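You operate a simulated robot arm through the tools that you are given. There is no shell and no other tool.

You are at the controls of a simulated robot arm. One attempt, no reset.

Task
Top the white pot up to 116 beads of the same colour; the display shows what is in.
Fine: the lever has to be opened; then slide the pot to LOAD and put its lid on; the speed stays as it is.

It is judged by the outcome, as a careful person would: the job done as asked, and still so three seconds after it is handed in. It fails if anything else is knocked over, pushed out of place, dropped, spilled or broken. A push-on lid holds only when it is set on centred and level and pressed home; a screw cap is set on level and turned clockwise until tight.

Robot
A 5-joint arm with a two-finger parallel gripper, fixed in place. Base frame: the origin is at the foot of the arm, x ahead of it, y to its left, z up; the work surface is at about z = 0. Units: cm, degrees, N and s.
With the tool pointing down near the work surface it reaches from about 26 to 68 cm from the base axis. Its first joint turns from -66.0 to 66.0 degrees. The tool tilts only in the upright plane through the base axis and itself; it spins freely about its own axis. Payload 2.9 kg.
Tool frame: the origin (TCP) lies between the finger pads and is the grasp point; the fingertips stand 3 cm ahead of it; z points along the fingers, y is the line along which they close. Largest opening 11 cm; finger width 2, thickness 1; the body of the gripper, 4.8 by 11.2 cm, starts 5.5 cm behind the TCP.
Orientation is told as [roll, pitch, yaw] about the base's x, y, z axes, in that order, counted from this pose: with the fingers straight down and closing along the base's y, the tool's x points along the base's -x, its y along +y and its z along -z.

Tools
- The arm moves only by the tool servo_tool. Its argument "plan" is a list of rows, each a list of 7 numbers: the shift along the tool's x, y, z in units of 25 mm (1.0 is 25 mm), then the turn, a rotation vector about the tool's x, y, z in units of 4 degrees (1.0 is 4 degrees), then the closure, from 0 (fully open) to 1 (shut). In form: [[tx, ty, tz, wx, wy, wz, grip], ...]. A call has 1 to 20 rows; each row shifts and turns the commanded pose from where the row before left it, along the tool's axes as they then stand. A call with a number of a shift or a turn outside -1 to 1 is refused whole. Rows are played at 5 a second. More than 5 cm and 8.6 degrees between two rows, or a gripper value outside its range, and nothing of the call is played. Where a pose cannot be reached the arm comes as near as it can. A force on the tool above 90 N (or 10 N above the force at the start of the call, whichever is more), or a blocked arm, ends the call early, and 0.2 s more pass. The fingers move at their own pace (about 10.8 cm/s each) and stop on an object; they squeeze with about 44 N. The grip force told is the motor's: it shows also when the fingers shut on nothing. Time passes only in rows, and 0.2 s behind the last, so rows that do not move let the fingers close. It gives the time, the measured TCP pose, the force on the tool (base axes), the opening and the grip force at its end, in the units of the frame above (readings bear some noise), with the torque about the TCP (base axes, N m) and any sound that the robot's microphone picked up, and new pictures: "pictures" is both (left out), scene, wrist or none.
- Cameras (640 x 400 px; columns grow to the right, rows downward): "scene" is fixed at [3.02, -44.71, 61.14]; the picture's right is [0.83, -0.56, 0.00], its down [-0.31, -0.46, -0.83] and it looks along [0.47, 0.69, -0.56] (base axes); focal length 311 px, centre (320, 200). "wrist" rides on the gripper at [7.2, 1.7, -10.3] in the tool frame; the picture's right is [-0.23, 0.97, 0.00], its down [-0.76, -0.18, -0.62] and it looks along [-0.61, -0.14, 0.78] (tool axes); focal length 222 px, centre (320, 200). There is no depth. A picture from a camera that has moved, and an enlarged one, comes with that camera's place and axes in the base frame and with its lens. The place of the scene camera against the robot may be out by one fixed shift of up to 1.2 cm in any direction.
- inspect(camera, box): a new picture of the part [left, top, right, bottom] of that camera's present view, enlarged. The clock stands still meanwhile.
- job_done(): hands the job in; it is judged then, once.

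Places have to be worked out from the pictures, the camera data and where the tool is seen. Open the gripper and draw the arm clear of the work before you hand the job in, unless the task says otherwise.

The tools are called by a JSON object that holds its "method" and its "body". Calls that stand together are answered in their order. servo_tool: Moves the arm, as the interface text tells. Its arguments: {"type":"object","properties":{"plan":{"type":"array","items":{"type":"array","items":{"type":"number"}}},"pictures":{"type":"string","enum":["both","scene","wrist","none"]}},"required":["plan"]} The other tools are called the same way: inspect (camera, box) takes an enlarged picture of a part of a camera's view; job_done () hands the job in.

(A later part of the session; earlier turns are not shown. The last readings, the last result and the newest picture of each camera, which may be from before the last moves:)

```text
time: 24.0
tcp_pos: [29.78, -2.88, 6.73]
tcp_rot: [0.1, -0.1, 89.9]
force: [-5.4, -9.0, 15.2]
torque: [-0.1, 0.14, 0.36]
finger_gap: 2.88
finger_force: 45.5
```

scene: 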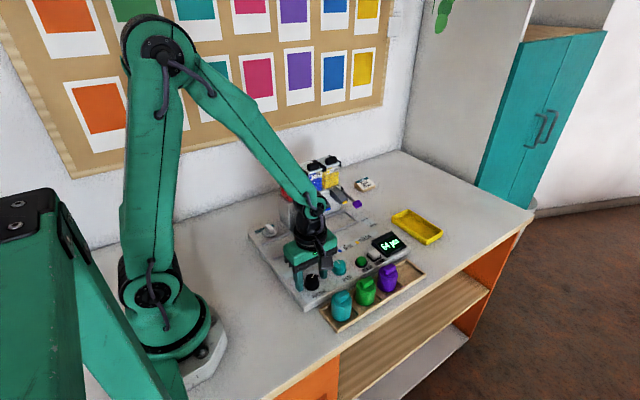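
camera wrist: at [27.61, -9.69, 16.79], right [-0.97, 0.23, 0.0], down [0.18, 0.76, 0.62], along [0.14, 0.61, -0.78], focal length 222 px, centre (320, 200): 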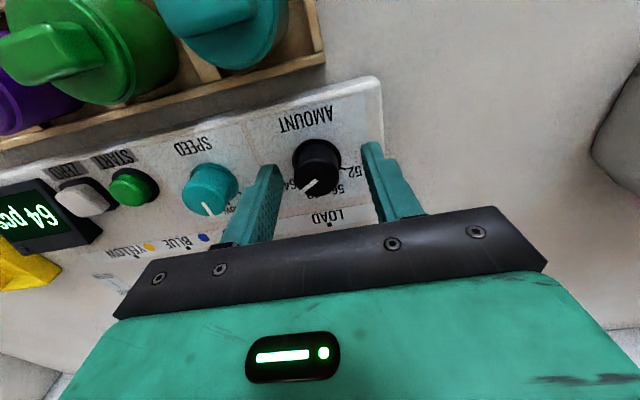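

Loads are moderate now. I start turning counter-clockwise (base yaw +) in small steps and check forces.

{"method": "servo_tool", "body": {"plan": [[0, 0, 0, 0, 0, -0.8, 1], [0, 0, 0, 0, 0, -0.8, 1], [0, 0, 0, 0, 0, -0.8, 1], [0, 0, 0, 0, 0, -0.8, 1], [0, 0, 0, 0, 0, -0.8, 1], [0, 0, 0, 0, 0, 0, 1]], "pictures": "none"}}

{"method": "inspect", "body": {"camera": "wrist", "box": [220, 90, 420, 230]}}

```text
time: 25.4
tcp_pos: [30.03, -2.77, 6.88]
tcp_rot: [-0.5, 0.2, 106.0]
force: [24.7, -1.9, -30.3]
torque: [0.09, -0.44, -0.14]
finger_gap: 2.87
finger_force: 44.8
```

```text
2.86 times, centred on (320, 160) of wrist
camera zoom: at [30.14, -10.13, 17.15], right [-1.0, -0.05, -0.01], down [-0.04, 0.78, 0.62], along [-0.03, 0.62, -0.78], focal length 635 px, centre (320, 314)
```

zoom: 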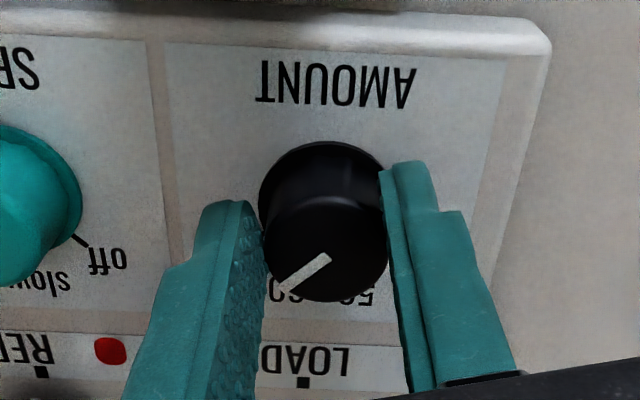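

The pointer turns together with the fingers (now 16° further). I correct the small pull (+x 1.5 mm, down 1 mm) while continuing the turn.

{"method": "servo_tool", "body": {"plan": [[0.016, -0.05, 0.05, 0, 0, -0.8, 1], [0, 0, 0, 0, 0, -0.8, 1], [0, 0, 0, 0, 0, -0.8, 1], [0, 0, 0, 0, 0, -0.8, 1], [0, 0, 0, 0, 0, -0.8, 1], [0, 0, 0, 0, 0, 0, 1]], "pictures": "none"}}

```text
time: 26.8
tcp_pos: [30.24, -2.69, 6.7]
tcp_rot: [-0.3, 0.2, 122.2]
force: [17.4, 41.7, 18.9]
torque: [1.15, -0.74, -0.31]
finger_gap: 2.89
finger_force: 44.6
```

Side force is building up because the knob's centre is not on the tool axis. I release, look and re-centre before continuing.

{"method": "servo_tool", "body": {"plan": [[0, 0, 0, 0, 0, 0, 0.7], [0, 0, 0, 0, 0, 0, 0.6], [0, 0, 0, 0, 0, 0, 0.6], [0, 0, 0, 0, 0, 0, 0.6]], "pictures": "both"}}

{"method": "inspect", "body": {"camera": "wrist", "box": [220, 90, 420, 230]}}

{"method": "inspect", "body": {"camera": "scene", "box": [280, 240, 360, 300]}}

```text
time: 27.8
tcp_pos: [29.91, -2.75, 6.67]
tcp_rot: [0.0, 0.0, 121.9]
force: [0.3, -0.1, 0.5]
torque: [-0.04, 0.01, -0.01]
finger_gap: 4.37
finger_force: 0.1
camera wrist: at [32.2, -9.77, 16.99], right [-0.95, -0.32, 0.0], down [-0.25, 0.74, 0.62], along [-0.2, 0.59, -0.78], focal length 222 px, centre (320, 200)
```

scene: 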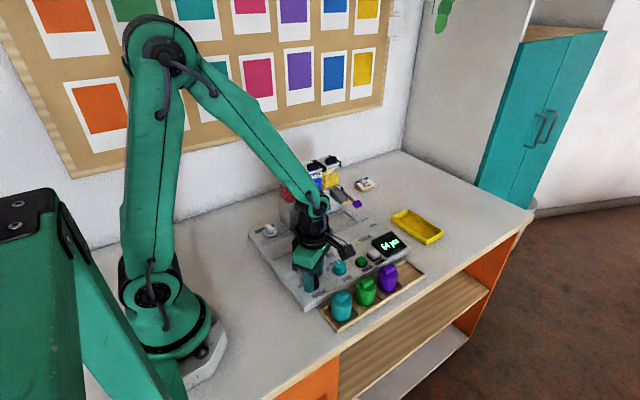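
wrist: 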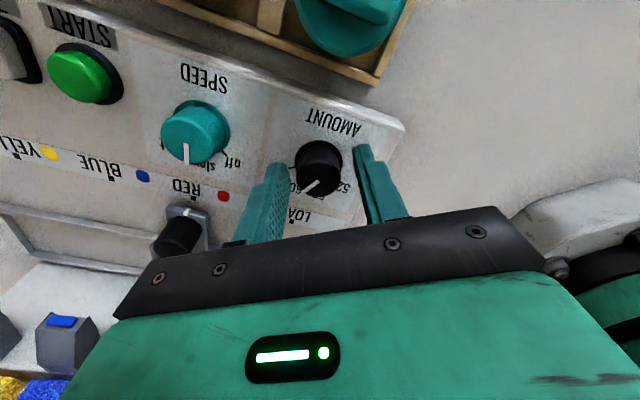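

```text
2.86 times, centred on (320, 160) of wrist
camera zoom: at [32.2, -9.77, 16.99], right [-0.95, -0.32, 0.0], down [-0.25, 0.74, 0.62], along [-0.2, 0.59, -0.78], focal length 635 px, centre (320, 314)
```

zoom: 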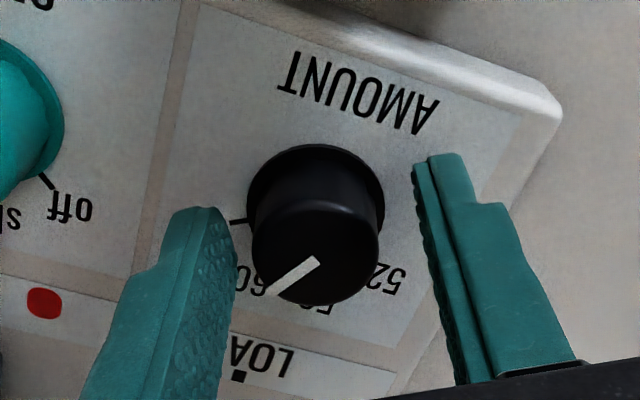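

```text
6.67 times, centred on (320, 270) of scene
camera zoom: at [3.02, -44.71, 61.14], right [0.83, -0.56, 0.0], down [-0.31, -0.46, -0.83], along [0.47, 0.69, -0.56], focal length 2075 px, centre (320, -267)
```

zoom: 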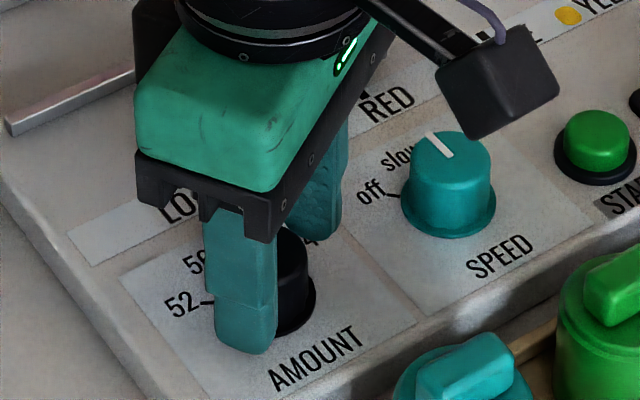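

Now released, the view shows the knob within ~1.5 mm of the tool axis. I make a small correction, grip again and read the loads.

{"method": "servo_tool", "body": {"plan": [[-0.04, -0.05, -0.04, 0, 0, 0, 0.6], [0, 0, 0, 0, 0, 0, 0.75], [0, 0, 0, 0, 0, 0, 1], [0, 0, 0, 0, 0, 0, 1], [0, 0, 0, 0, 0, 0, 1]], "pictures": "none"}}

```text
time: 29.0
tcp_pos: [30.1, -2.65, 6.77]
tcp_rot: [-0.1, 0.1, 122.1]
force: [11.1, 12.8, -4.5]
torque: [0.21, -0.4, -0.12]
finger_gap: 2.88
finger_force: 45.2
```

Loads are small. I continue turning about 36° with a tiny correction.

{"method": "servo_tool", "body": {"plan": [[-0.01, -0.04, 0, 0, 0, -0.9, 1], [0, 0, 0, 0, 0, -0.9, 1], [0, 0, 0, 0, 0, -0.9, 1], [0, 0, 0, 0, 0, -0.9, 1], [0, 0, 0, 0, 0, -0.9, 1], [0, 0, 0, 0, 0, 0, 1]], "pictures": "none"}}

```text
time: 30.4
tcp_pos: [30.3, -2.56, 6.8]
tcp_rot: [-0.1, 0.2, 140.1]
force: [20.8, 50.7, 2.8]
torque: [1.52, -0.52, -0.38]
finger_gap: 2.88
finger_force: 45.4
```

The side load grows again, showing the knob centre lies a few mm toward -tool x of the axis. I release, shift that way by 3.5 mm, regrip and read.

{"method": "servo_tool", "body": {"plan": [[0, 0, 0, 0, 0, 0, 0.6], [0, 0, 0, 0, 0, 0, 0.6], [-0.14, -0.06, 0, 0, 0, 0, 0.6], [0, 0, 0, 0, 0, 0, 0.6]], "pictures": "wrist"}}

{"method": "inspect", "body": {"camera": "wrist", "box": [220, 90, 420, 230]}}

```text
time: 31.4
tcp_pos: [29.91, -2.3, 6.75]
tcp_rot: [0.0, 0.0, 140.0]
force: [-0.1, 0.2, -0.5]
torque: [-0.02, -0.01, -0.01]
finger_gap: 4.38
finger_force: 0.0
camera wrist: at [34.24, -8.2, 17.18], right [-0.8, -0.6, 0.0], down [-0.47, 0.63, 0.62], along [-0.37, 0.5, -0.78], focal length 222 px, centre (320, 200)
```

wrist: 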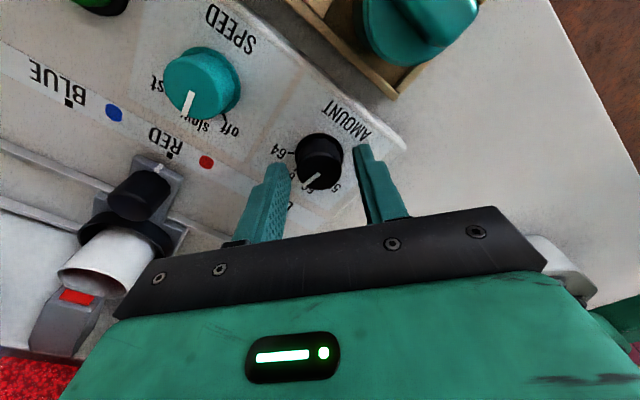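

```text
2.86 times, centred on (320, 160) of wrist
camera zoom: at [34.24, -8.2, 17.18], right [-0.8, -0.6, 0.0], down [-0.47, 0.63, 0.62], along [-0.37, 0.5, -0.78], focal length 635 px, centre (320, 314)
```

zoom: 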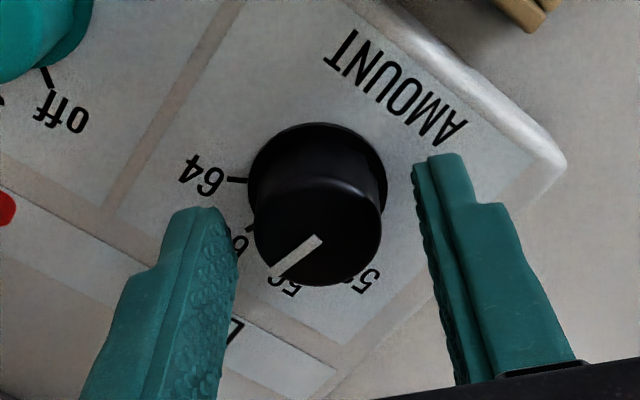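

Comparing three wrist views taken at different spins puts the knob centre near (29.7, -2.0), in agreement with the mechanical hint. I shift another 2.5 mm toward -tool x, regrip, and turn 18° to see whether the load stays small.

{"method": "servo_tool", "body": {"plan": [[-0.1, 0, 0, 0, 0, 0, 0.6], [0, 0, 0, 0, 0, 0, 0.75], [0, 0, 0, 0, 0, 0, 1], [0, 0, 0, 0, 0, 0, 1], [0, 0, 0, 0, 0, 0, 1]], "pictures": "none"}}

{"method": "servo_tool", "body": {"plan": [[0, 0, 0, 0, 0, -0.9, 1], [0, 0, 0, 0, 0, -0.9, 1], [0, 0, 0, 0, 0, -0.9, 1], [0, 0, 0, 0, 0, 0, 1]], "pictures": "none"}}

```text
time: 32.6
tcp_pos: [29.92, -2.15, 6.92]
tcp_rot: [-0.1, 0.2, 140.0]
force: [18.8, 31.5, -12.0]
torque: [0.56, -0.83, -0.06]
finger_gap: 2.85
finger_force: 44.3
```

```text
time: 33.6
tcp_pos: [29.95, -2.08, 6.94]
tcp_rot: [-0.1, 0.2, 150.7]
force: [15.2, 6.4, 1.8]
torque: [0.02, -0.67, -0.03]
finger_gap: 2.89
finger_force: 45.3
```

Loads stay low now, so the axis is well centred. Rotated 61° so far; I continue.

{"method": "servo_tool", "body": {"plan": [[0, 0, 0, 0, 0, -0.9, 1], [0, 0, 0, 0, 0, -0.9, 1], [0, 0, 0, 0, 0, -0.9, 1], [0, 0, 0, 0, 0, -0.9, 1], [0, 0, 0, 0, 0, -0.9, 1], [0, 0, 0, 0, 0, -0.9, 1], [0, 0, 0, 0, 0, 0, 1]], "pictures": "wrist"}}

{"method": "inspect", "body": {"camera": "wrist", "box": [220, 90, 420, 230]}}

```text
time: 34.9
tcp_pos: [29.53, -1.96, 6.78]
tcp_rot: [0.1, -0.5, 168.8]
force: [-13.4, -30.0, 14.7]
torque: [-0.82, 0.48, -0.08]
finger_gap: 2.88
finger_force: 44.6
out of reach, approached as far as the arm can: row 6
stopped in row 6: the force on the tool passed its limit at 102 N (the readings are from after the stop); the commanded pose is now the measured one
camera wrist: at [36.26, -5.0, 17.02], right [-0.41, -0.91, 0.0], down [-0.71, 0.32, 0.63], along [-0.57, 0.26, -0.78], focal length 222 px, centre (320, 200)
```

wrist: 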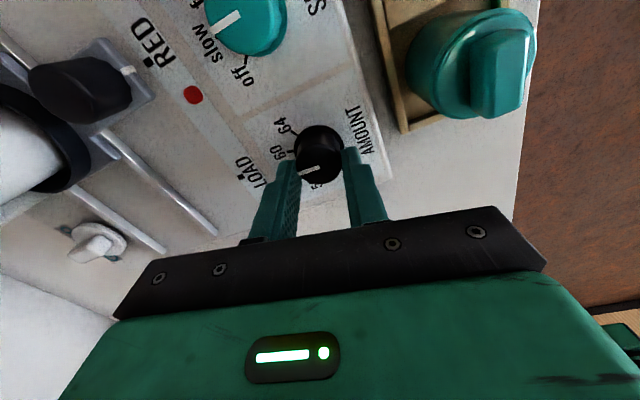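

```text
2.86 times, centred on (320, 160) of wrist
camera zoom: at [36.26, -5.0, 17.02], right [-0.41, -0.91, 0.0], down [-0.71, 0.32, 0.63], along [-0.57, 0.26, -0.78], focal length 635 px, centre (320, 314)
```

zoom: 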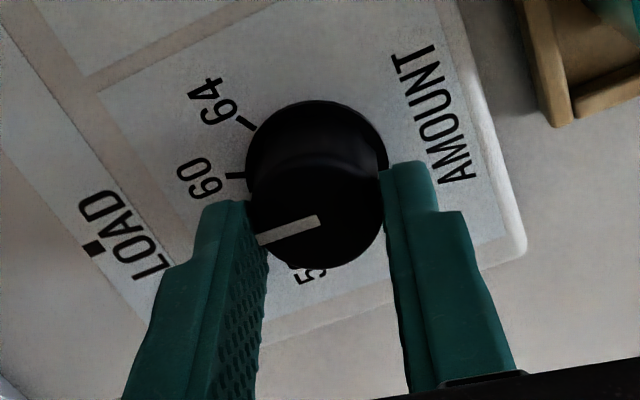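

The arm ran into its spin limit near yaw 170, and the pointer seems to have slipped relative to the fingers. I open the fingers and look at where the pointer stands.

{"method": "servo_tool", "body": {"plan": [[0, 0, 0, 0, 0, 0, 0.6], [0, 0, 0, 0, 0, 0, 0.5], [0, 0, 0, 0, 0, 0, 0.5]], "pictures": "both"}}

{"method": "inspect", "body": {"camera": "wrist", "box": [220, 90, 420, 230]}}

{"method": "inspect", "body": {"camera": "scene", "box": [280, 240, 360, 300]}}

```text
time: 35.7
tcp_pos: [29.76, -1.83, 6.76]
tcp_rot: [0.0, -0.2, 169.0]
force: [-0.7, 1.7, -0.1]
torque: [-0.03, -0.02, 0.0]
finger_gap: 5.49
finger_force: 0.0
camera wrist: at [36.39, -4.85, 17.06], right [-0.41, -0.91, 0.0], down [-0.71, 0.32, 0.63], along [-0.57, 0.26, -0.78], focal length 222 px, centre (320, 200)
```

scene: 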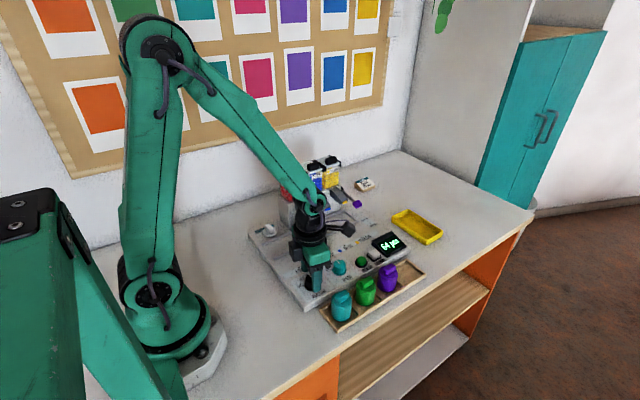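
wrist: 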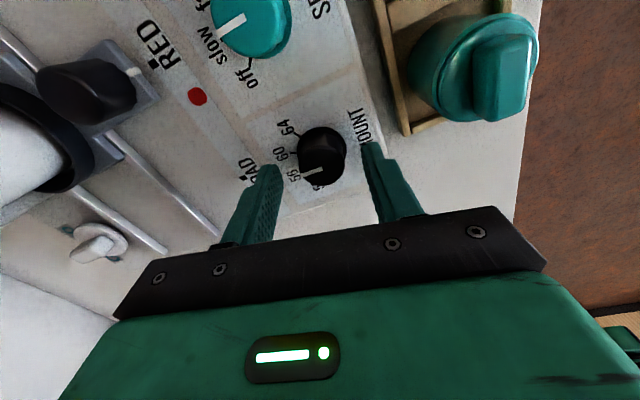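

```text
2.86 times, centred on (320, 160) of wrist
camera zoom: at [36.39, -4.85, 17.06], right [-0.41, -0.91, 0.0], down [-0.71, 0.32, 0.63], along [-0.57, 0.26, -0.78], focal length 635 px, centre (320, 314)
```

zoom: 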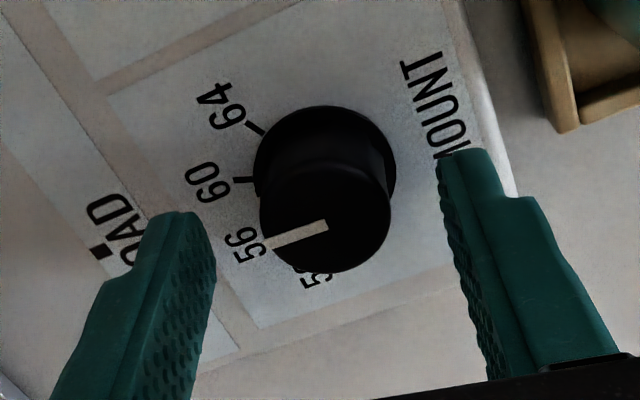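

```text
6.67 times, centred on (320, 270) of scene
camera zoom: at [3.02, -44.71, 61.14], right [0.83, -0.56, 0.0], down [-0.31, -0.46, -0.83], along [0.47, 0.69, -0.56], focal length 2075 px, centre (320, -267)
```

zoom: 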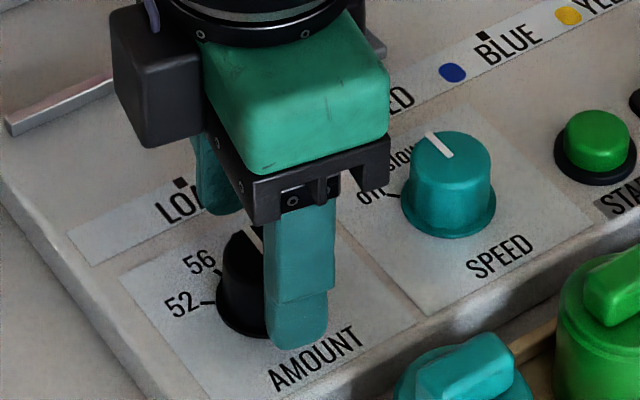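

The pointer is at about 85°; with the refined centre (29.7, -2.05) the marks lie at 30/70/110/150° for 64/60/56/52, so it still needs about +65°. I lift clear, spin the tool back to yaw ~89, and will regrip from there.

{"method": "servo_tool", "body": {"plan": [[0, 0, -1, 0, 0, 1, 0.5], [0, 0, -0.6, 0, 0, 1, 0.5], [0, 0, 0, 0, 0, 1, 0.5], [0, 0, 0, 0, 0, 1, 0.5], [0, 0, 0, 0, 0, 1, 0.5], [0, 0, 0, 0, 0, 1, 0.5], [0, 0, 0, 0, 0, 1, 0.5], [0, 0, 0, 0, 0, 1, 0.5], [0, 0, 0, 0, 0, 1, 0.5], [0, 0, 0, 0, 0, 1, 0.5], [0, 0, 0, 0, 0, 1, 0.5], [0, 0, 0, 0, 0, 1, 0.5], [0, 0, 0, 0, 0, 1, 0.5], [0, 0, 0, 0, 0, 1, 0.5], [0, 0, 0, 0, 0, 1, 0.5], [0, 0, 0, 0, 0, 1, 0.5], [0, 0, 0, 0, 0, 1, 0.5], [0, 0, 0, 0, 0, 1, 0.5], [0, 0, 0, 0, 0, 1, 0.5], [0, 0, 0, 0, 0, 1, 0.5]], "pictures": "wrist"}}

{"method": "inspect", "body": {"camera": "wrist", "box": [220, 90, 420, 230]}}

{"method": "inspect", "body": {"camera": "scene", "box": [280, 240, 360, 300]}}

```text
time: 39.9
tcp_pos: [29.71, -1.79, 10.71]
tcp_rot: [0.2, 0.1, 88.8]
force: [0.7, 0.1, -0.6]
torque: [0.02, 0.0, 0.01]
finger_gap: 5.5
finger_force: 0.1
camera wrist: at [27.75, -8.97, 21.03], right [-0.97, 0.25, 0.0], down [0.19, 0.76, 0.62], along [0.15, 0.6, -0.78], focal length 222 px, centre (320, 200)
```

wrist: 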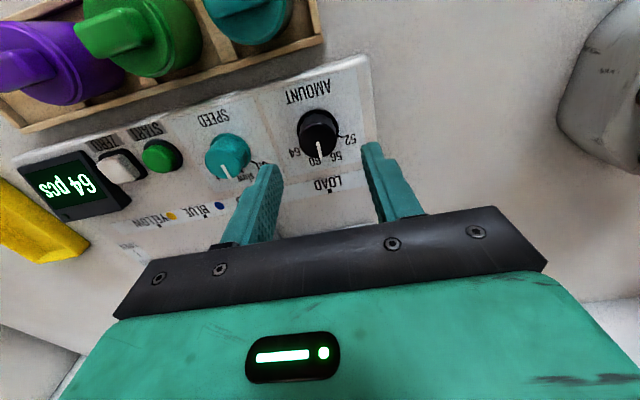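

```text
2.86 times, centred on (320, 160) of wrist
camera zoom: at [27.75, -8.97, 21.03], right [-0.97, 0.25, 0.0], down [0.19, 0.76, 0.62], along [0.15, 0.6, -0.78], focal length 635 px, centre (320, 314)
```

zoom: 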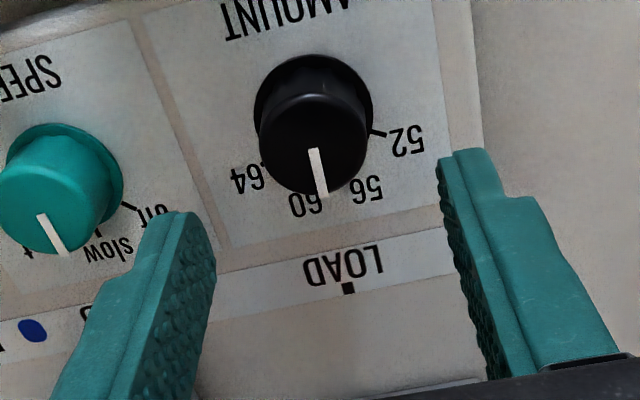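

```text
6.67 times, centred on (320, 270) of scene
camera zoom: at [3.02, -44.71, 61.14], right [0.83, -0.56, 0.0], down [-0.31, -0.46, -0.83], along [0.47, 0.69, -0.56], focal length 2075 px, centre (320, -267)
```

zoom: 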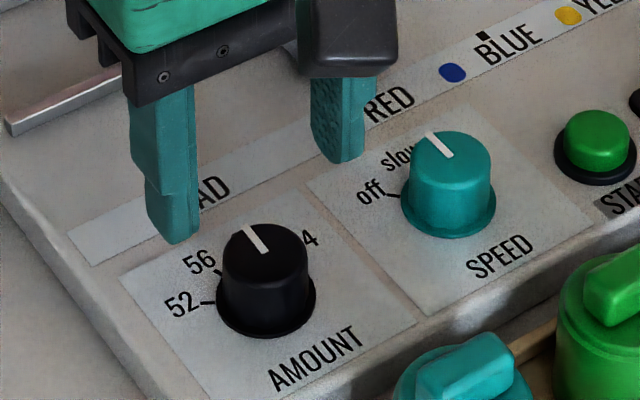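

The pointer is at about 85°, ticks suggest 64 at 30° and 52 at 150°. I re-centre to (29.75, -2.15), descend and grip again at yaw 89.

{"method": "servo_tool", "body": {"plan": [[0.14, -0.02, 0.6, 0, 0, 0, 0.5], [0, 0, 0.6, 0, 0, 0, 0.5], [0, 0, 0.44, 0, 0, 0, 0.6], [0, 0, 0, 0, 0, 0, 0.75], [0, 0, 0, 0, 0, 0, 1], [0, 0, 0, 0, 0, 0, 1], [0, 0, 0, 0, 0, 0, 1]], "pictures": "wrist"}}

{"method": "inspect", "body": {"camera": "wrist", "box": [220, 90, 420, 230]}}

```text
time: 41.5
tcp_pos: [29.87, -2.34, 6.59]
tcp_rot: [0.0, 0.1, 89.0]
force: [10.8, 0.6, -6.3]
torque: [0.02, -0.31, 0.01]
finger_gap: 2.89
finger_force: 44.6
camera wrist: at [27.84, -9.38, 16.89], right [-0.97, 0.24, 0.0], down [0.19, 0.76, 0.62], along [0.15, 0.6, -0.78], focal length 222 px, centre (320, 200)
```

wrist: 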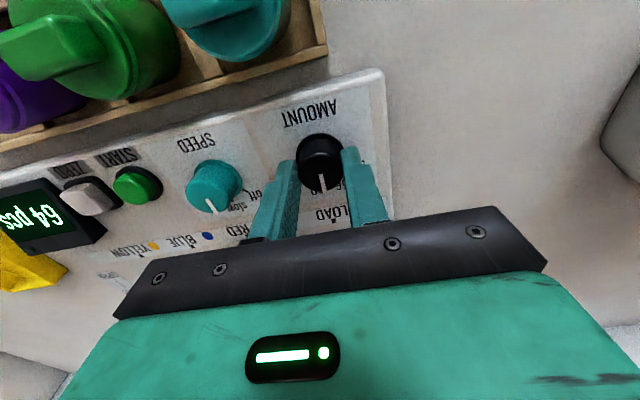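

```text
2.86 times, centred on (320, 160) of wrist
camera zoom: at [27.84, -9.38, 16.89], right [-0.97, 0.24, 0.0], down [0.19, 0.76, 0.62], along [0.15, 0.6, -0.78], focal length 635 px, centre (320, 314)
```

zoom: 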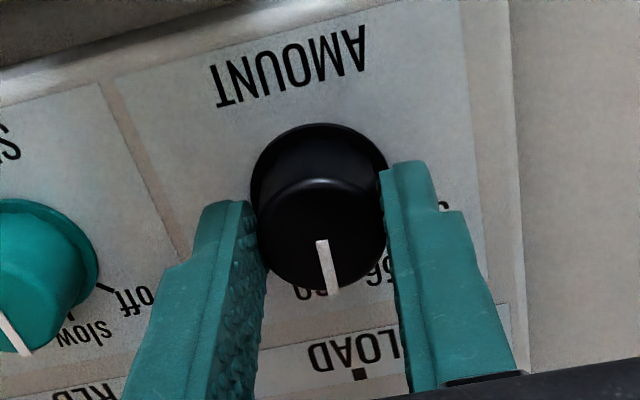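

Gripped with low loads at (29.87, -2.3). I turn 18° counter-clockwise and check both the pointer and the loads.

{"method": "servo_tool", "body": {"plan": [[0, 0, 0, 0, 0, -0.9, 1], [0, 0, 0, 0, 0, -0.9, 1], [0, 0, 0, 0, 0, -0.9, 1], [0, 0, 0, 0, 0, -0.9, 1], [0, 0, 0, 0, 0, -0.9, 1], [0, 0, 0, 0, 0, 0, 1]], "pictures": "none"}}

{"method": "inspect", "body": {"camera": "wrist", "box": [220, 90, 420, 230]}}

```text
time: 42.9
tcp_pos: [29.78, -2.24, 6.57]
tcp_rot: [0.0, 0.0, 107.2]
force: [20.8, 0.7, -33.4]
torque: [-0.08, -0.54, -0.04]
finger_gap: 2.91
finger_force: 44.9
```

```text
2.86 times, centred on (320, 160) of wrist
camera zoom: at [30.2, -9.56, 16.97], right [-1.0, -0.07, 0.0], down [-0.05, 0.78, 0.62], along [-0.04, 0.62, -0.78], focal length 635 px, centre (320, 314)
```

zoom: 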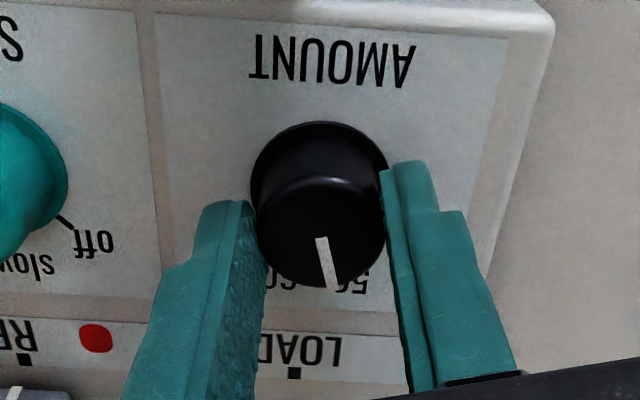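

The pointer follows the fingers. I relax the loads slightly and continue another 18°.

{"method": "servo_tool", "body": {"plan": [[0.01, -0.04, 0.05, 0, 0, -0.9, 1], [0, 0, 0, 0, 0, -0.9, 1], [0, 0, 0, 0, 0, -0.9, 1], [0, 0, 0, 0, 0, -0.9, 1], [0, 0, 0, 0, 0, -0.9, 1], [0, 0, 0, 0, 0, 0, 1]], "pictures": "none"}}

{"method": "inspect", "body": {"camera": "wrist", "box": [220, 90, 420, 230]}}

```text
time: 44.3
tcp_pos: [30.0, -2.11, 6.43]
tcp_rot: [0.2, -0.1, 125.0]
force: [-4.7, 7.3, 36.3]
torque: [0.3, 0.17, -0.01]
finger_gap: 2.93
finger_force: 45.2
```

```text
2.86 times, centred on (320, 160) of wrist
camera zoom: at [32.58, -9.04, 16.9], right [-0.93, -0.37, 0.0], down [-0.29, 0.73, 0.62], along [-0.23, 0.58, -0.78], focal length 635 px, centre (320, 314)
```

zoom: 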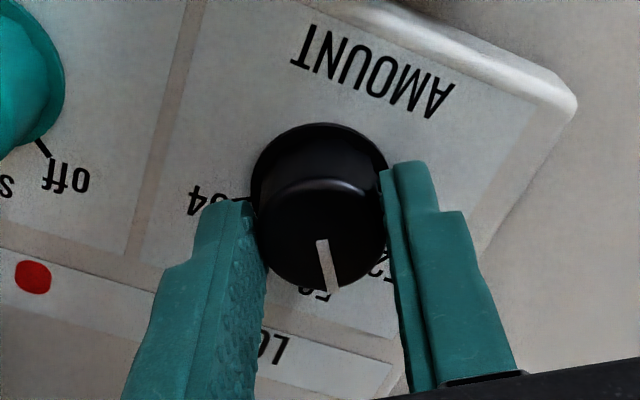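

Still following (pointer about 121°). I ease the downward pressure and continue another 18°.

{"method": "servo_tool", "body": {"plan": [[0, 0, -0.03, 0, 0, -0.9, 1], [0, 0, 0, 0, 0, -0.9, 1], [0, 0, 0, 0, 0, -0.9, 1], [0, 0, 0, 0, 0, -0.9, 1], [0, 0, 0, 0, 0, -0.9, 1], [0, 0, 0, 0, 0, 0, 1]], "pictures": "none"}}

{"method": "inspect", "body": {"camera": "wrist", "box": [220, 90, 420, 230]}}

```text
time: 45.7
tcp_pos: [29.96, -2.08, 6.51]
tcp_rot: [0.0, 0.1, 143.0]
force: [18.2, 36.1, -4.7]
torque: [0.75, -1.04, -0.09]
finger_gap: 2.9
finger_force: 45.1
```

```text
2.86 times, centred on (320, 160) of wrist
camera zoom: at [34.6, -7.82, 16.9], right [-0.77, -0.64, 0.0], down [-0.5, 0.6, 0.62], along [-0.4, 0.48, -0.78], focal length 635 px, centre (320, 314)
```

zoom: 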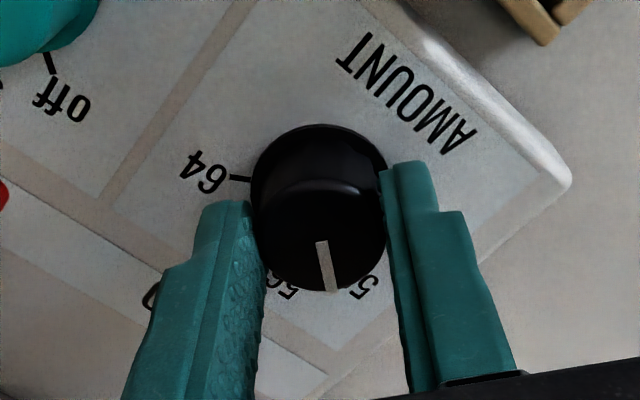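

Pointer about 139°. I turn the last 11° with a slight load correction.

{"method": "servo_tool", "body": {"plan": [[0.02, -0.04, 0, 0, 0, -0.9, 1], [0, 0, 0, 0, 0, -0.9, 1], [0, 0, 0, 0, 0, -0.9, 1], [0, 0, 0, 0, 0, 0, 1]], "pictures": "none"}}

{"method": "inspect", "body": {"camera": "wrist", "box": [220, 90, 420, 230]}}

```text
time: 46.7
tcp_pos: [30.04, -2.03, 6.49]
tcp_rot: [0.1, -0.1, 153.8]
force: [20.0, 21.9, -8.3]
torque: [0.91, 0.1, -0.35]
finger_gap: 2.87
finger_force: 45.0
```

```text
2.86 times, centred on (320, 160) of wrist
camera zoom: at [35.64, -6.81, 16.89], right [-0.63, -0.77, 0.0], down [-0.6, 0.5, 0.62], along [-0.48, 0.4, -0.78], focal length 635 px, centre (320, 314)
```

zoom: 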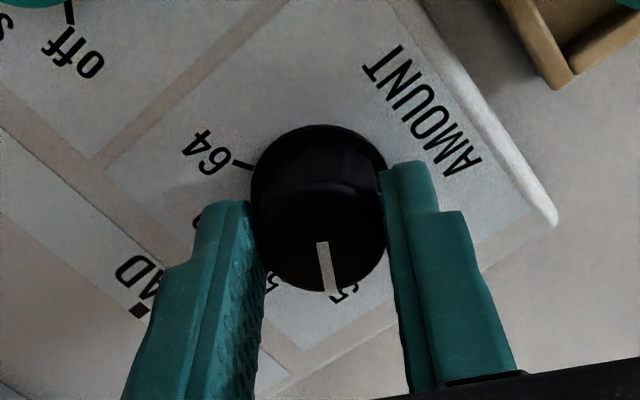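

The pointer has followed to about 150°. I release gently, lift, and spin back toward yaw 90 to read the dial clearly.

{"method": "servo_tool", "body": {"plan": [[0, 0, 0, 0, 0, 0, 0.7], [0, 0, 0, 0, 0, 0, 0.5], [0, 0, -0.6, 0, 0, 0, 0.5], [0, 0, -1, 0, 0, 1, 0.5], [0, 0, -0.4, 0, 0, 1, 0.5], [0, 0, 0, 0, 0, 1, 0.5], [0, 0, 0, 0, 0, 1, 0.5], [0, 0, 0, 0, 0, 1, 0.5], [0, 0, 0, 0, 0, 1, 0.5], [0, 0, 0, 0, 0, 1, 0.5], [0, 0, 0, 0, 0, 1, 0.5], [0, 0, 0, 0, 0, 1, 0.5], [0, 0, 0, 0, 0, 1, 0.5], [0, 0, 0, 0, 0, 1, 0.5], [0, 0, 0, 0, 0, 1, 0.5], [0, 0, 0, 0, 0, 1, 0.5], [0, 0, 0, 0, 0, 1, 0.5], [0, 0, 0, 0, 0, 1, 0.5], [0, 0, 0, 0, 0, 1, 0.5]], "pictures": "wrist"}}

{"method": "inspect", "body": {"camera": "wrist", "box": [220, 90, 420, 230]}}

{"method": "inspect", "body": {"camera": "scene", "box": [280, 240, 360, 300]}}

```text
time: 50.7
tcp_pos: [30.04, -2.29, 11.55]
tcp_rot: [0.2, 0.1, 89.6]
force: [-0.4, -0.3, 0.6]
torque: [0.0, 0.02, -0.03]
finger_gap: 5.5
finger_force: 0.1
camera wrist: at [28.17, -9.39, 21.93], right [-0.97, 0.23, 0.0], down [0.18, 0.76, 0.62], along [0.14, 0.61, -0.78], focal length 222 px, centre (320, 200)
```

wrist: 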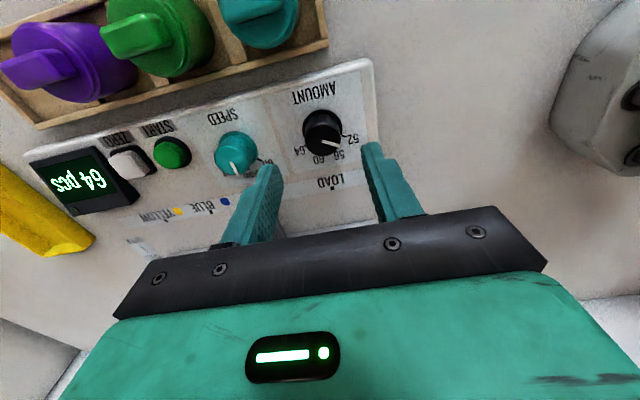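

```text
2.86 times, centred on (320, 160) of wrist
camera zoom: at [28.17, -9.39, 21.93], right [-0.97, 0.23, 0.0], down [0.18, 0.76, 0.62], along [0.14, 0.61, -0.78], focal length 635 px, centre (320, 314)
```

zoom: 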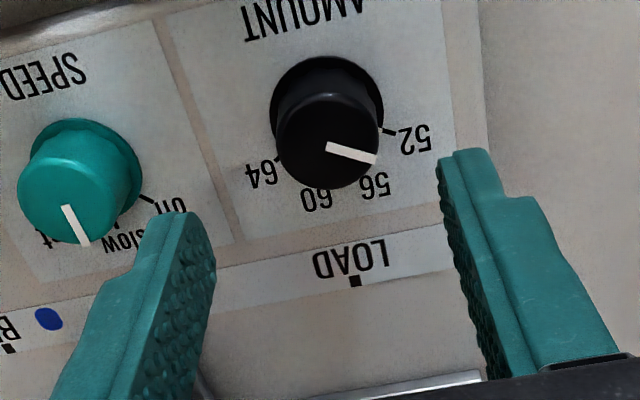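

```text
6.67 times, centred on (320, 270) of scene
camera zoom: at [3.02, -44.71, 61.14], right [0.83, -0.56, 0.0], down [-0.31, -0.46, -0.83], along [0.47, 0.69, -0.56], focal length 2075 px, centre (320, -267)
```

zoom: 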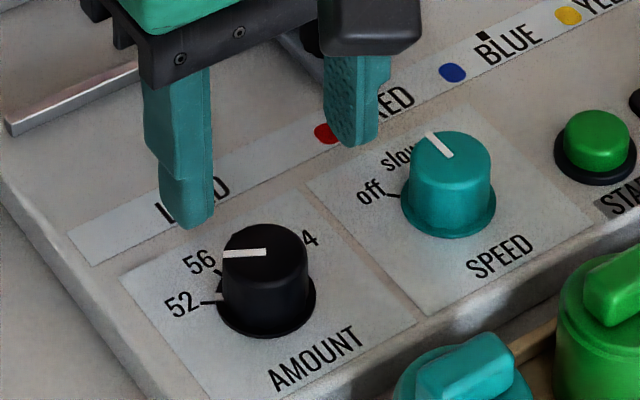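

The pointer now appears parallel to the 52 tick. I enlarge both views further to verify the alignment precisely.

{"method": "inspect", "body": {"camera": "scene", "box": [294, 262, 330, 292]}}

{"method": "inspect", "body": {"camera": "wrist", "box": [295, 100, 367, 160]}}

```text
13.33 times, centred on (312, 277) of scene
camera zoom: at [3.02, -44.71, 61.14], right [0.83, -0.56, 0.0], down [-0.31, -0.46, -0.83], along [0.47, 0.69, -0.56], focal length 4150 px, centre (427, -827)
```

zoom: 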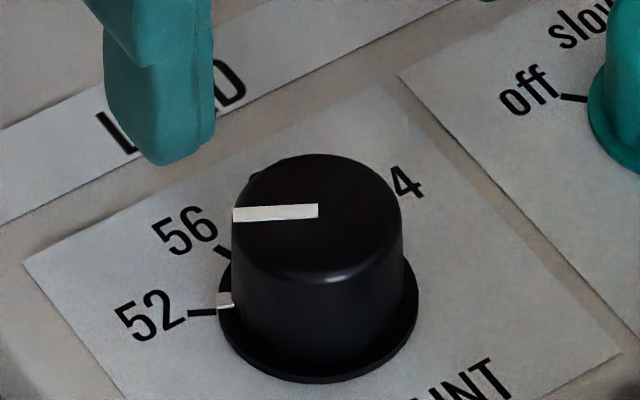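

```text
6.67 times, centred on (331, 130) of wrist
camera zoom: at [28.17, -9.39, 21.93], right [-0.97, 0.23, 0.0], down [0.18, 0.76, 0.62], along [0.14, 0.61, -0.78], focal length 1481 px, centre (247, 667)
```

zoom: 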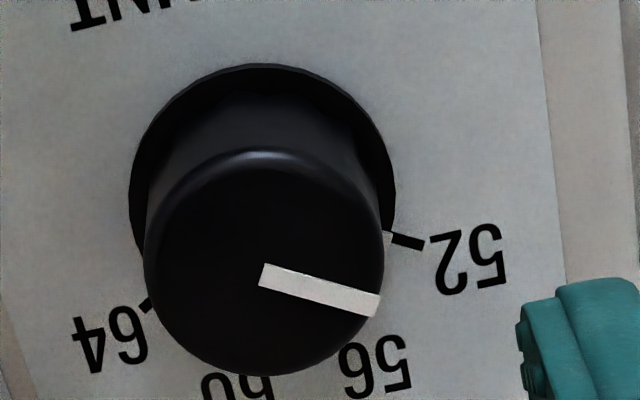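

The pointer and its flange mark line up with the 52 tick within ~2°. Next I close the fingers and move above the START button, estimated near (44, -3), and check before pressing.

{"method": "servo_tool", "body": {"plan": [[0.05, -0.93, -0.2, 0, 0, 0, 1], [0.05, -0.93, 0, 0, 0, 0, 1], [0.05, -0.93, 0, 0, 0, 0, 1], [0.05, -0.93, 0, 0, 0, 0, 1], [0.05, -0.93, 0, 0, 0, 0, 1], [0.03, -0.93, 0, 0, 0, 0, 1], [0, 0, 0, 0, 0, 0, 1]], "pictures": "both"}}

{"method": "inspect", "body": {"camera": "wrist", "box": [220, 60, 420, 200]}}

{"method": "inspect", "body": {"camera": "scene", "box": [320, 215, 420, 285]}}

```text
time: 52.3
tcp_pos: [43.98, -2.76, 12.02]
tcp_rot: [0.1, 0.0, 89.8]
force: [0.0, -0.3, -1.0]
torque: [0.02, -0.01, 0.02]
finger_gap: 0.03
finger_force: 38.0
camera wrist: at [42.23, -9.97, 22.31], right [-0.97, 0.23, 0.0], down [0.18, 0.76, 0.62], along [0.14, 0.61, -0.78], focal length 222 px, centre (320, 200)
```

scene: 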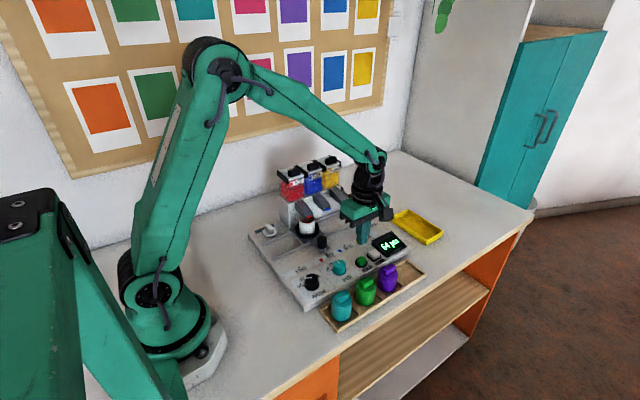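
wrist: 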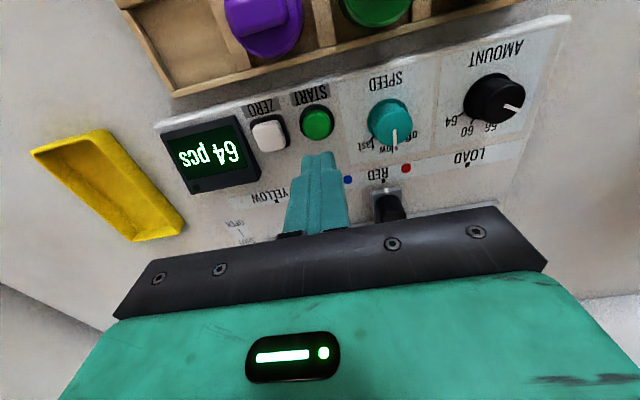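

```text
2.86 times, centred on (320, 130) of wrist
camera zoom: at [42.23, -9.97, 22.31], right [-0.97, 0.23, 0.0], down [0.18, 0.76, 0.62], along [0.14, 0.61, -0.78], focal length 635 px, centre (320, 400)
```

zoom: 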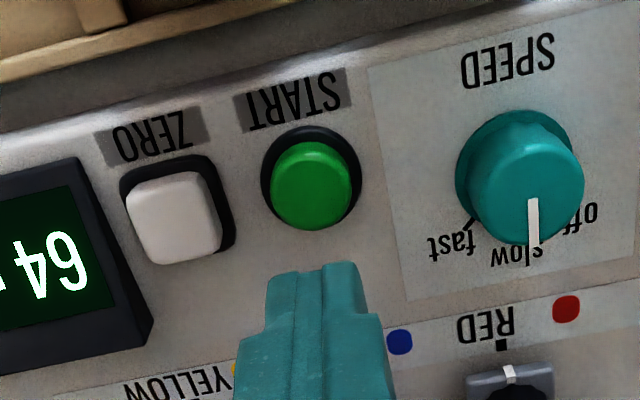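

```text
5.71 times, centred on (370, 250) of scene
camera zoom: at [3.02, -44.71, 61.14], right [0.83, -0.56, 0.0], down [-0.31, -0.46, -0.83], along [0.47, 0.69, -0.56], focal length 1778 px, centre (34, -86)
```

zoom: 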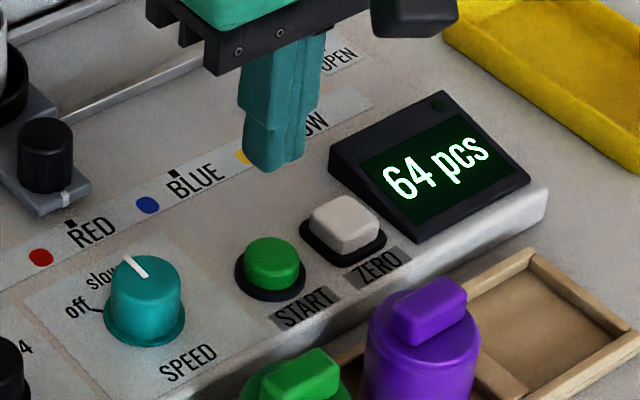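

START's centre works out at (44.1, -3.1), top near z 4.3; ZERO is 4 cm further in +x, clear of the closed fingers. I align and descend to just above the button.

{"method": "servo_tool", "body": {"plan": [[0.14, -0.04, 0.5, 0, 0, 0, 1], [0, 0, 0.5, 0, 0, 0, 1], [0, 0, 0.4, 0, 0, 0, 1], [0, 0, 0.2, 0, 0, 0, 1], [0, 0, 0, 0, 0, 0, 1]], "pictures": "both"}}

{"method": "inspect", "body": {"camera": "wrist", "box": [220, 60, 420, 200]}}

{"method": "inspect", "body": {"camera": "scene", "box": [320, 215, 420, 285]}}

```text
time: 53.5
tcp_pos: [44.14, -3.2, 8.2]
tcp_rot: [0.2, 0.0, 89.9]
force: [0.1, 0.9, 0.4]
torque: [0.05, 0.02, -0.03]
finger_gap: 0.0
finger_force: 37.9
camera wrist: at [42.28, -10.41, 18.45], right [-0.97, 0.23, 0.0], down [0.18, 0.76, 0.62], along [0.14, 0.61, -0.78], focal length 222 px, centre (320, 200)
```

scene: 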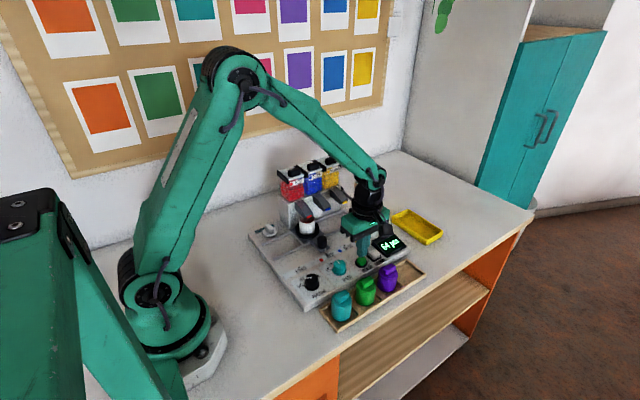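
wrist: 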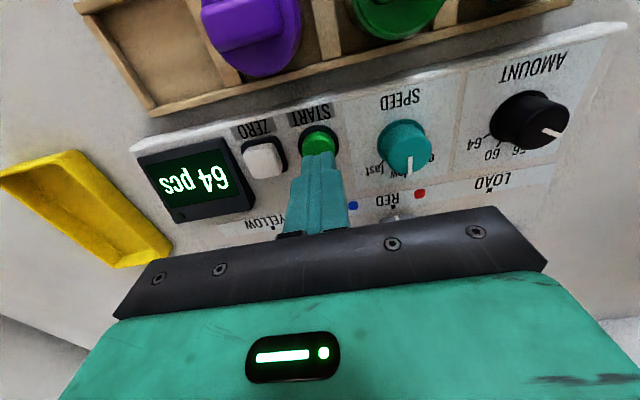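

```text
2.86 times, centred on (320, 130) of wrist
camera zoom: at [42.28, -10.41, 18.45], right [-0.97, 0.23, 0.0], down [0.18, 0.76, 0.62], along [0.14, 0.61, -0.78], focal length 635 px, centre (320, 400)
```

zoom: 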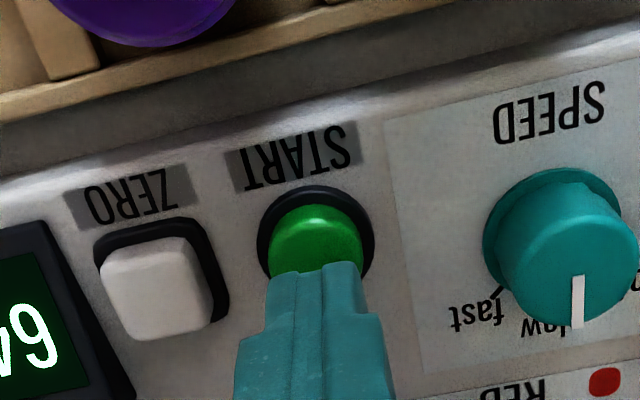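

```text
5.71 times, centred on (370, 250) of scene
camera zoom: at [3.02, -44.71, 61.14], right [0.83, -0.56, 0.0], down [-0.31, -0.46, -0.83], along [0.47, 0.69, -0.56], focal length 1778 px, centre (34, -86)
```

zoom: 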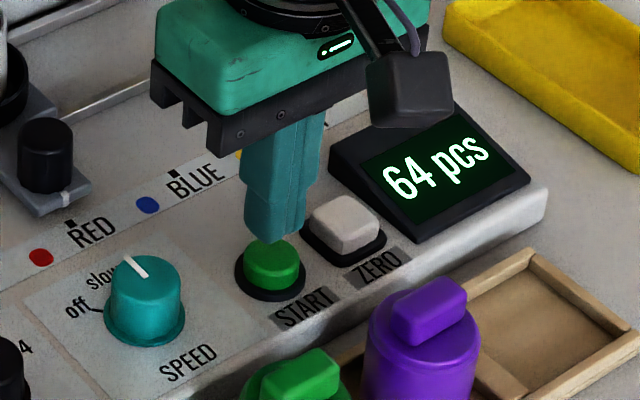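

Well aligned over START with the tip at z≈5.2. I press down in small steps.

{"method": "servo_tool", "body": {"plan": [[0, 0, 0.2, 0, 0, 0, 1], [0, 0, 0.2, 0, 0, 0, 1], [0, 0, 0.08, 0, 0, 0, 1], [0, 0, 0, 0, 0, 0, 1]], "pictures": "scene"}}

{"method": "inspect", "body": {"camera": "scene", "box": [320, 215, 420, 285]}}

```text
time: 54.5
tcp_pos: [44.02, -3.17, 6.74]
tcp_rot: [0.2, 0.0, 89.9]
force: [0.3, -0.5, -0.3]
torque: [0.01, -0.02, 0.0]
finger_gap: 0.01
finger_force: 38.1
```

scene: 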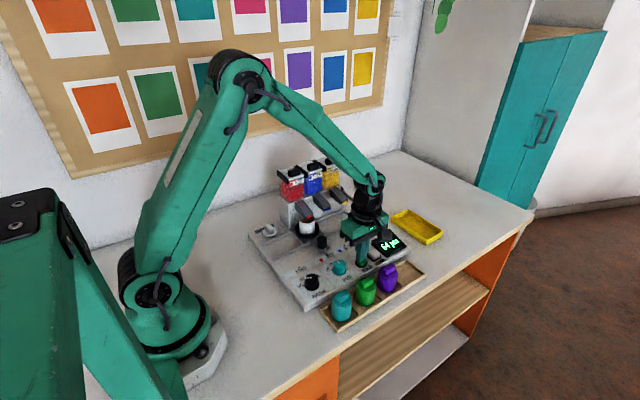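

```text
5.71 times, centred on (370, 250) of scene
camera zoom: at [3.02, -44.71, 61.14], right [0.83, -0.56, 0.0], down [-0.31, -0.46, -0.83], along [0.47, 0.69, -0.56], focal length 1778 px, centre (34, -86)
```

zoom: 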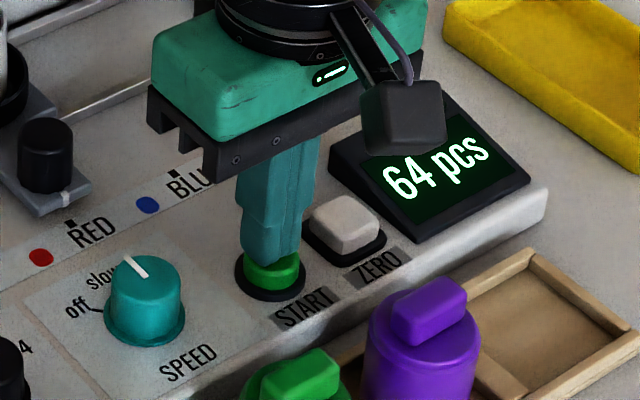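

Tip at z≈3.75 and still no force, so the button top is a bit lower. I continue down in 1.5 mm steps.

{"method": "servo_tool", "body": {"plan": [[0, 0, 0.06, 0, 0, 0, 1], [0, 0, 0.06, 0, 0, 0, 1], [0, 0, 0, 0, 0, 0, 1]], "pictures": "scene"}}

{"method": "inspect", "body": {"camera": "scene", "box": [320, 215, 420, 285]}}

```text
time: 55.3
tcp_pos: [43.98, -3.29, 6.6]
tcp_rot: [0.2, 0.1, 89.9]
force: [0.0, 0.3, 0.3]
torque: [0.0, -0.01, -0.03]
finger_gap: 0.0
finger_force: 38.1
```

scene: 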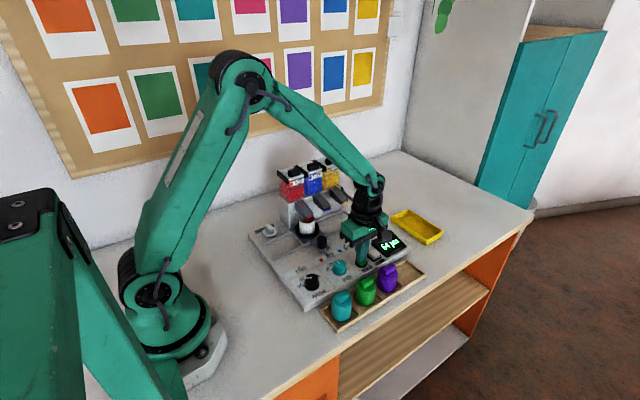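

```text
5.71 times, centred on (370, 250) of scene
camera zoom: at [3.02, -44.71, 61.14], right [0.83, -0.56, 0.0], down [-0.31, -0.46, -0.83], along [0.47, 0.69, -0.56], focal length 1778 px, centre (34, -86)
```

zoom: 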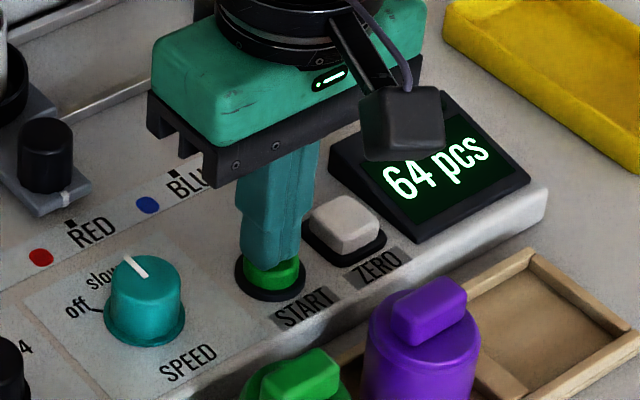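

Still free. I go on pressing in small steps.

{"method": "servo_tool", "body": {"plan": [[0, 0, 0.06, 0, 0, 0, 1], [0, 0, 0.06, 0, 0, 0, 1], [0, 0, 0, 0, 0, 0, 1]], "pictures": "scene"}}

{"method": "inspect", "body": {"camera": "scene", "box": [320, 215, 420, 285]}}

```text
time: 56.1
tcp_pos: [43.93, -3.22, 6.22]
tcp_rot: [0.3, -0.1, 89.8]
force: [0.4, 0.0, 2.1]
torque: [0.01, -0.02, -0.01]
finger_gap: 0.0
finger_force: 37.1
heard: click
```

scene: 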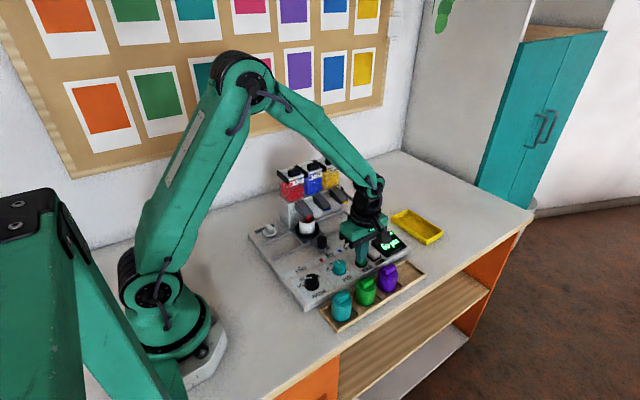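

```text
5.71 times, centred on (370, 250) of scene
camera zoom: at [3.02, -44.71, 61.14], right [0.83, -0.56, 0.0], down [-0.31, -0.46, -0.83], along [0.47, 0.69, -0.56], focal length 1778 px, centre (34, -86)
```

zoom: 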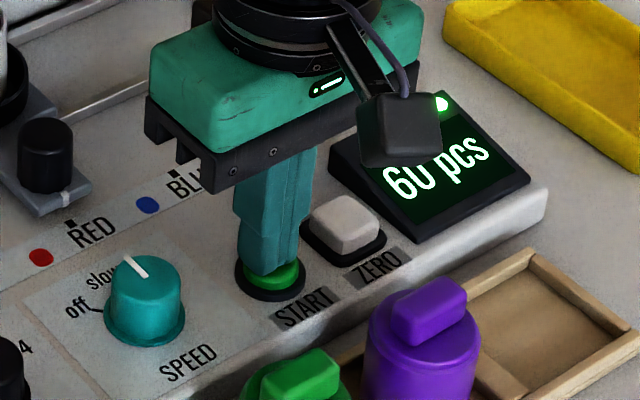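

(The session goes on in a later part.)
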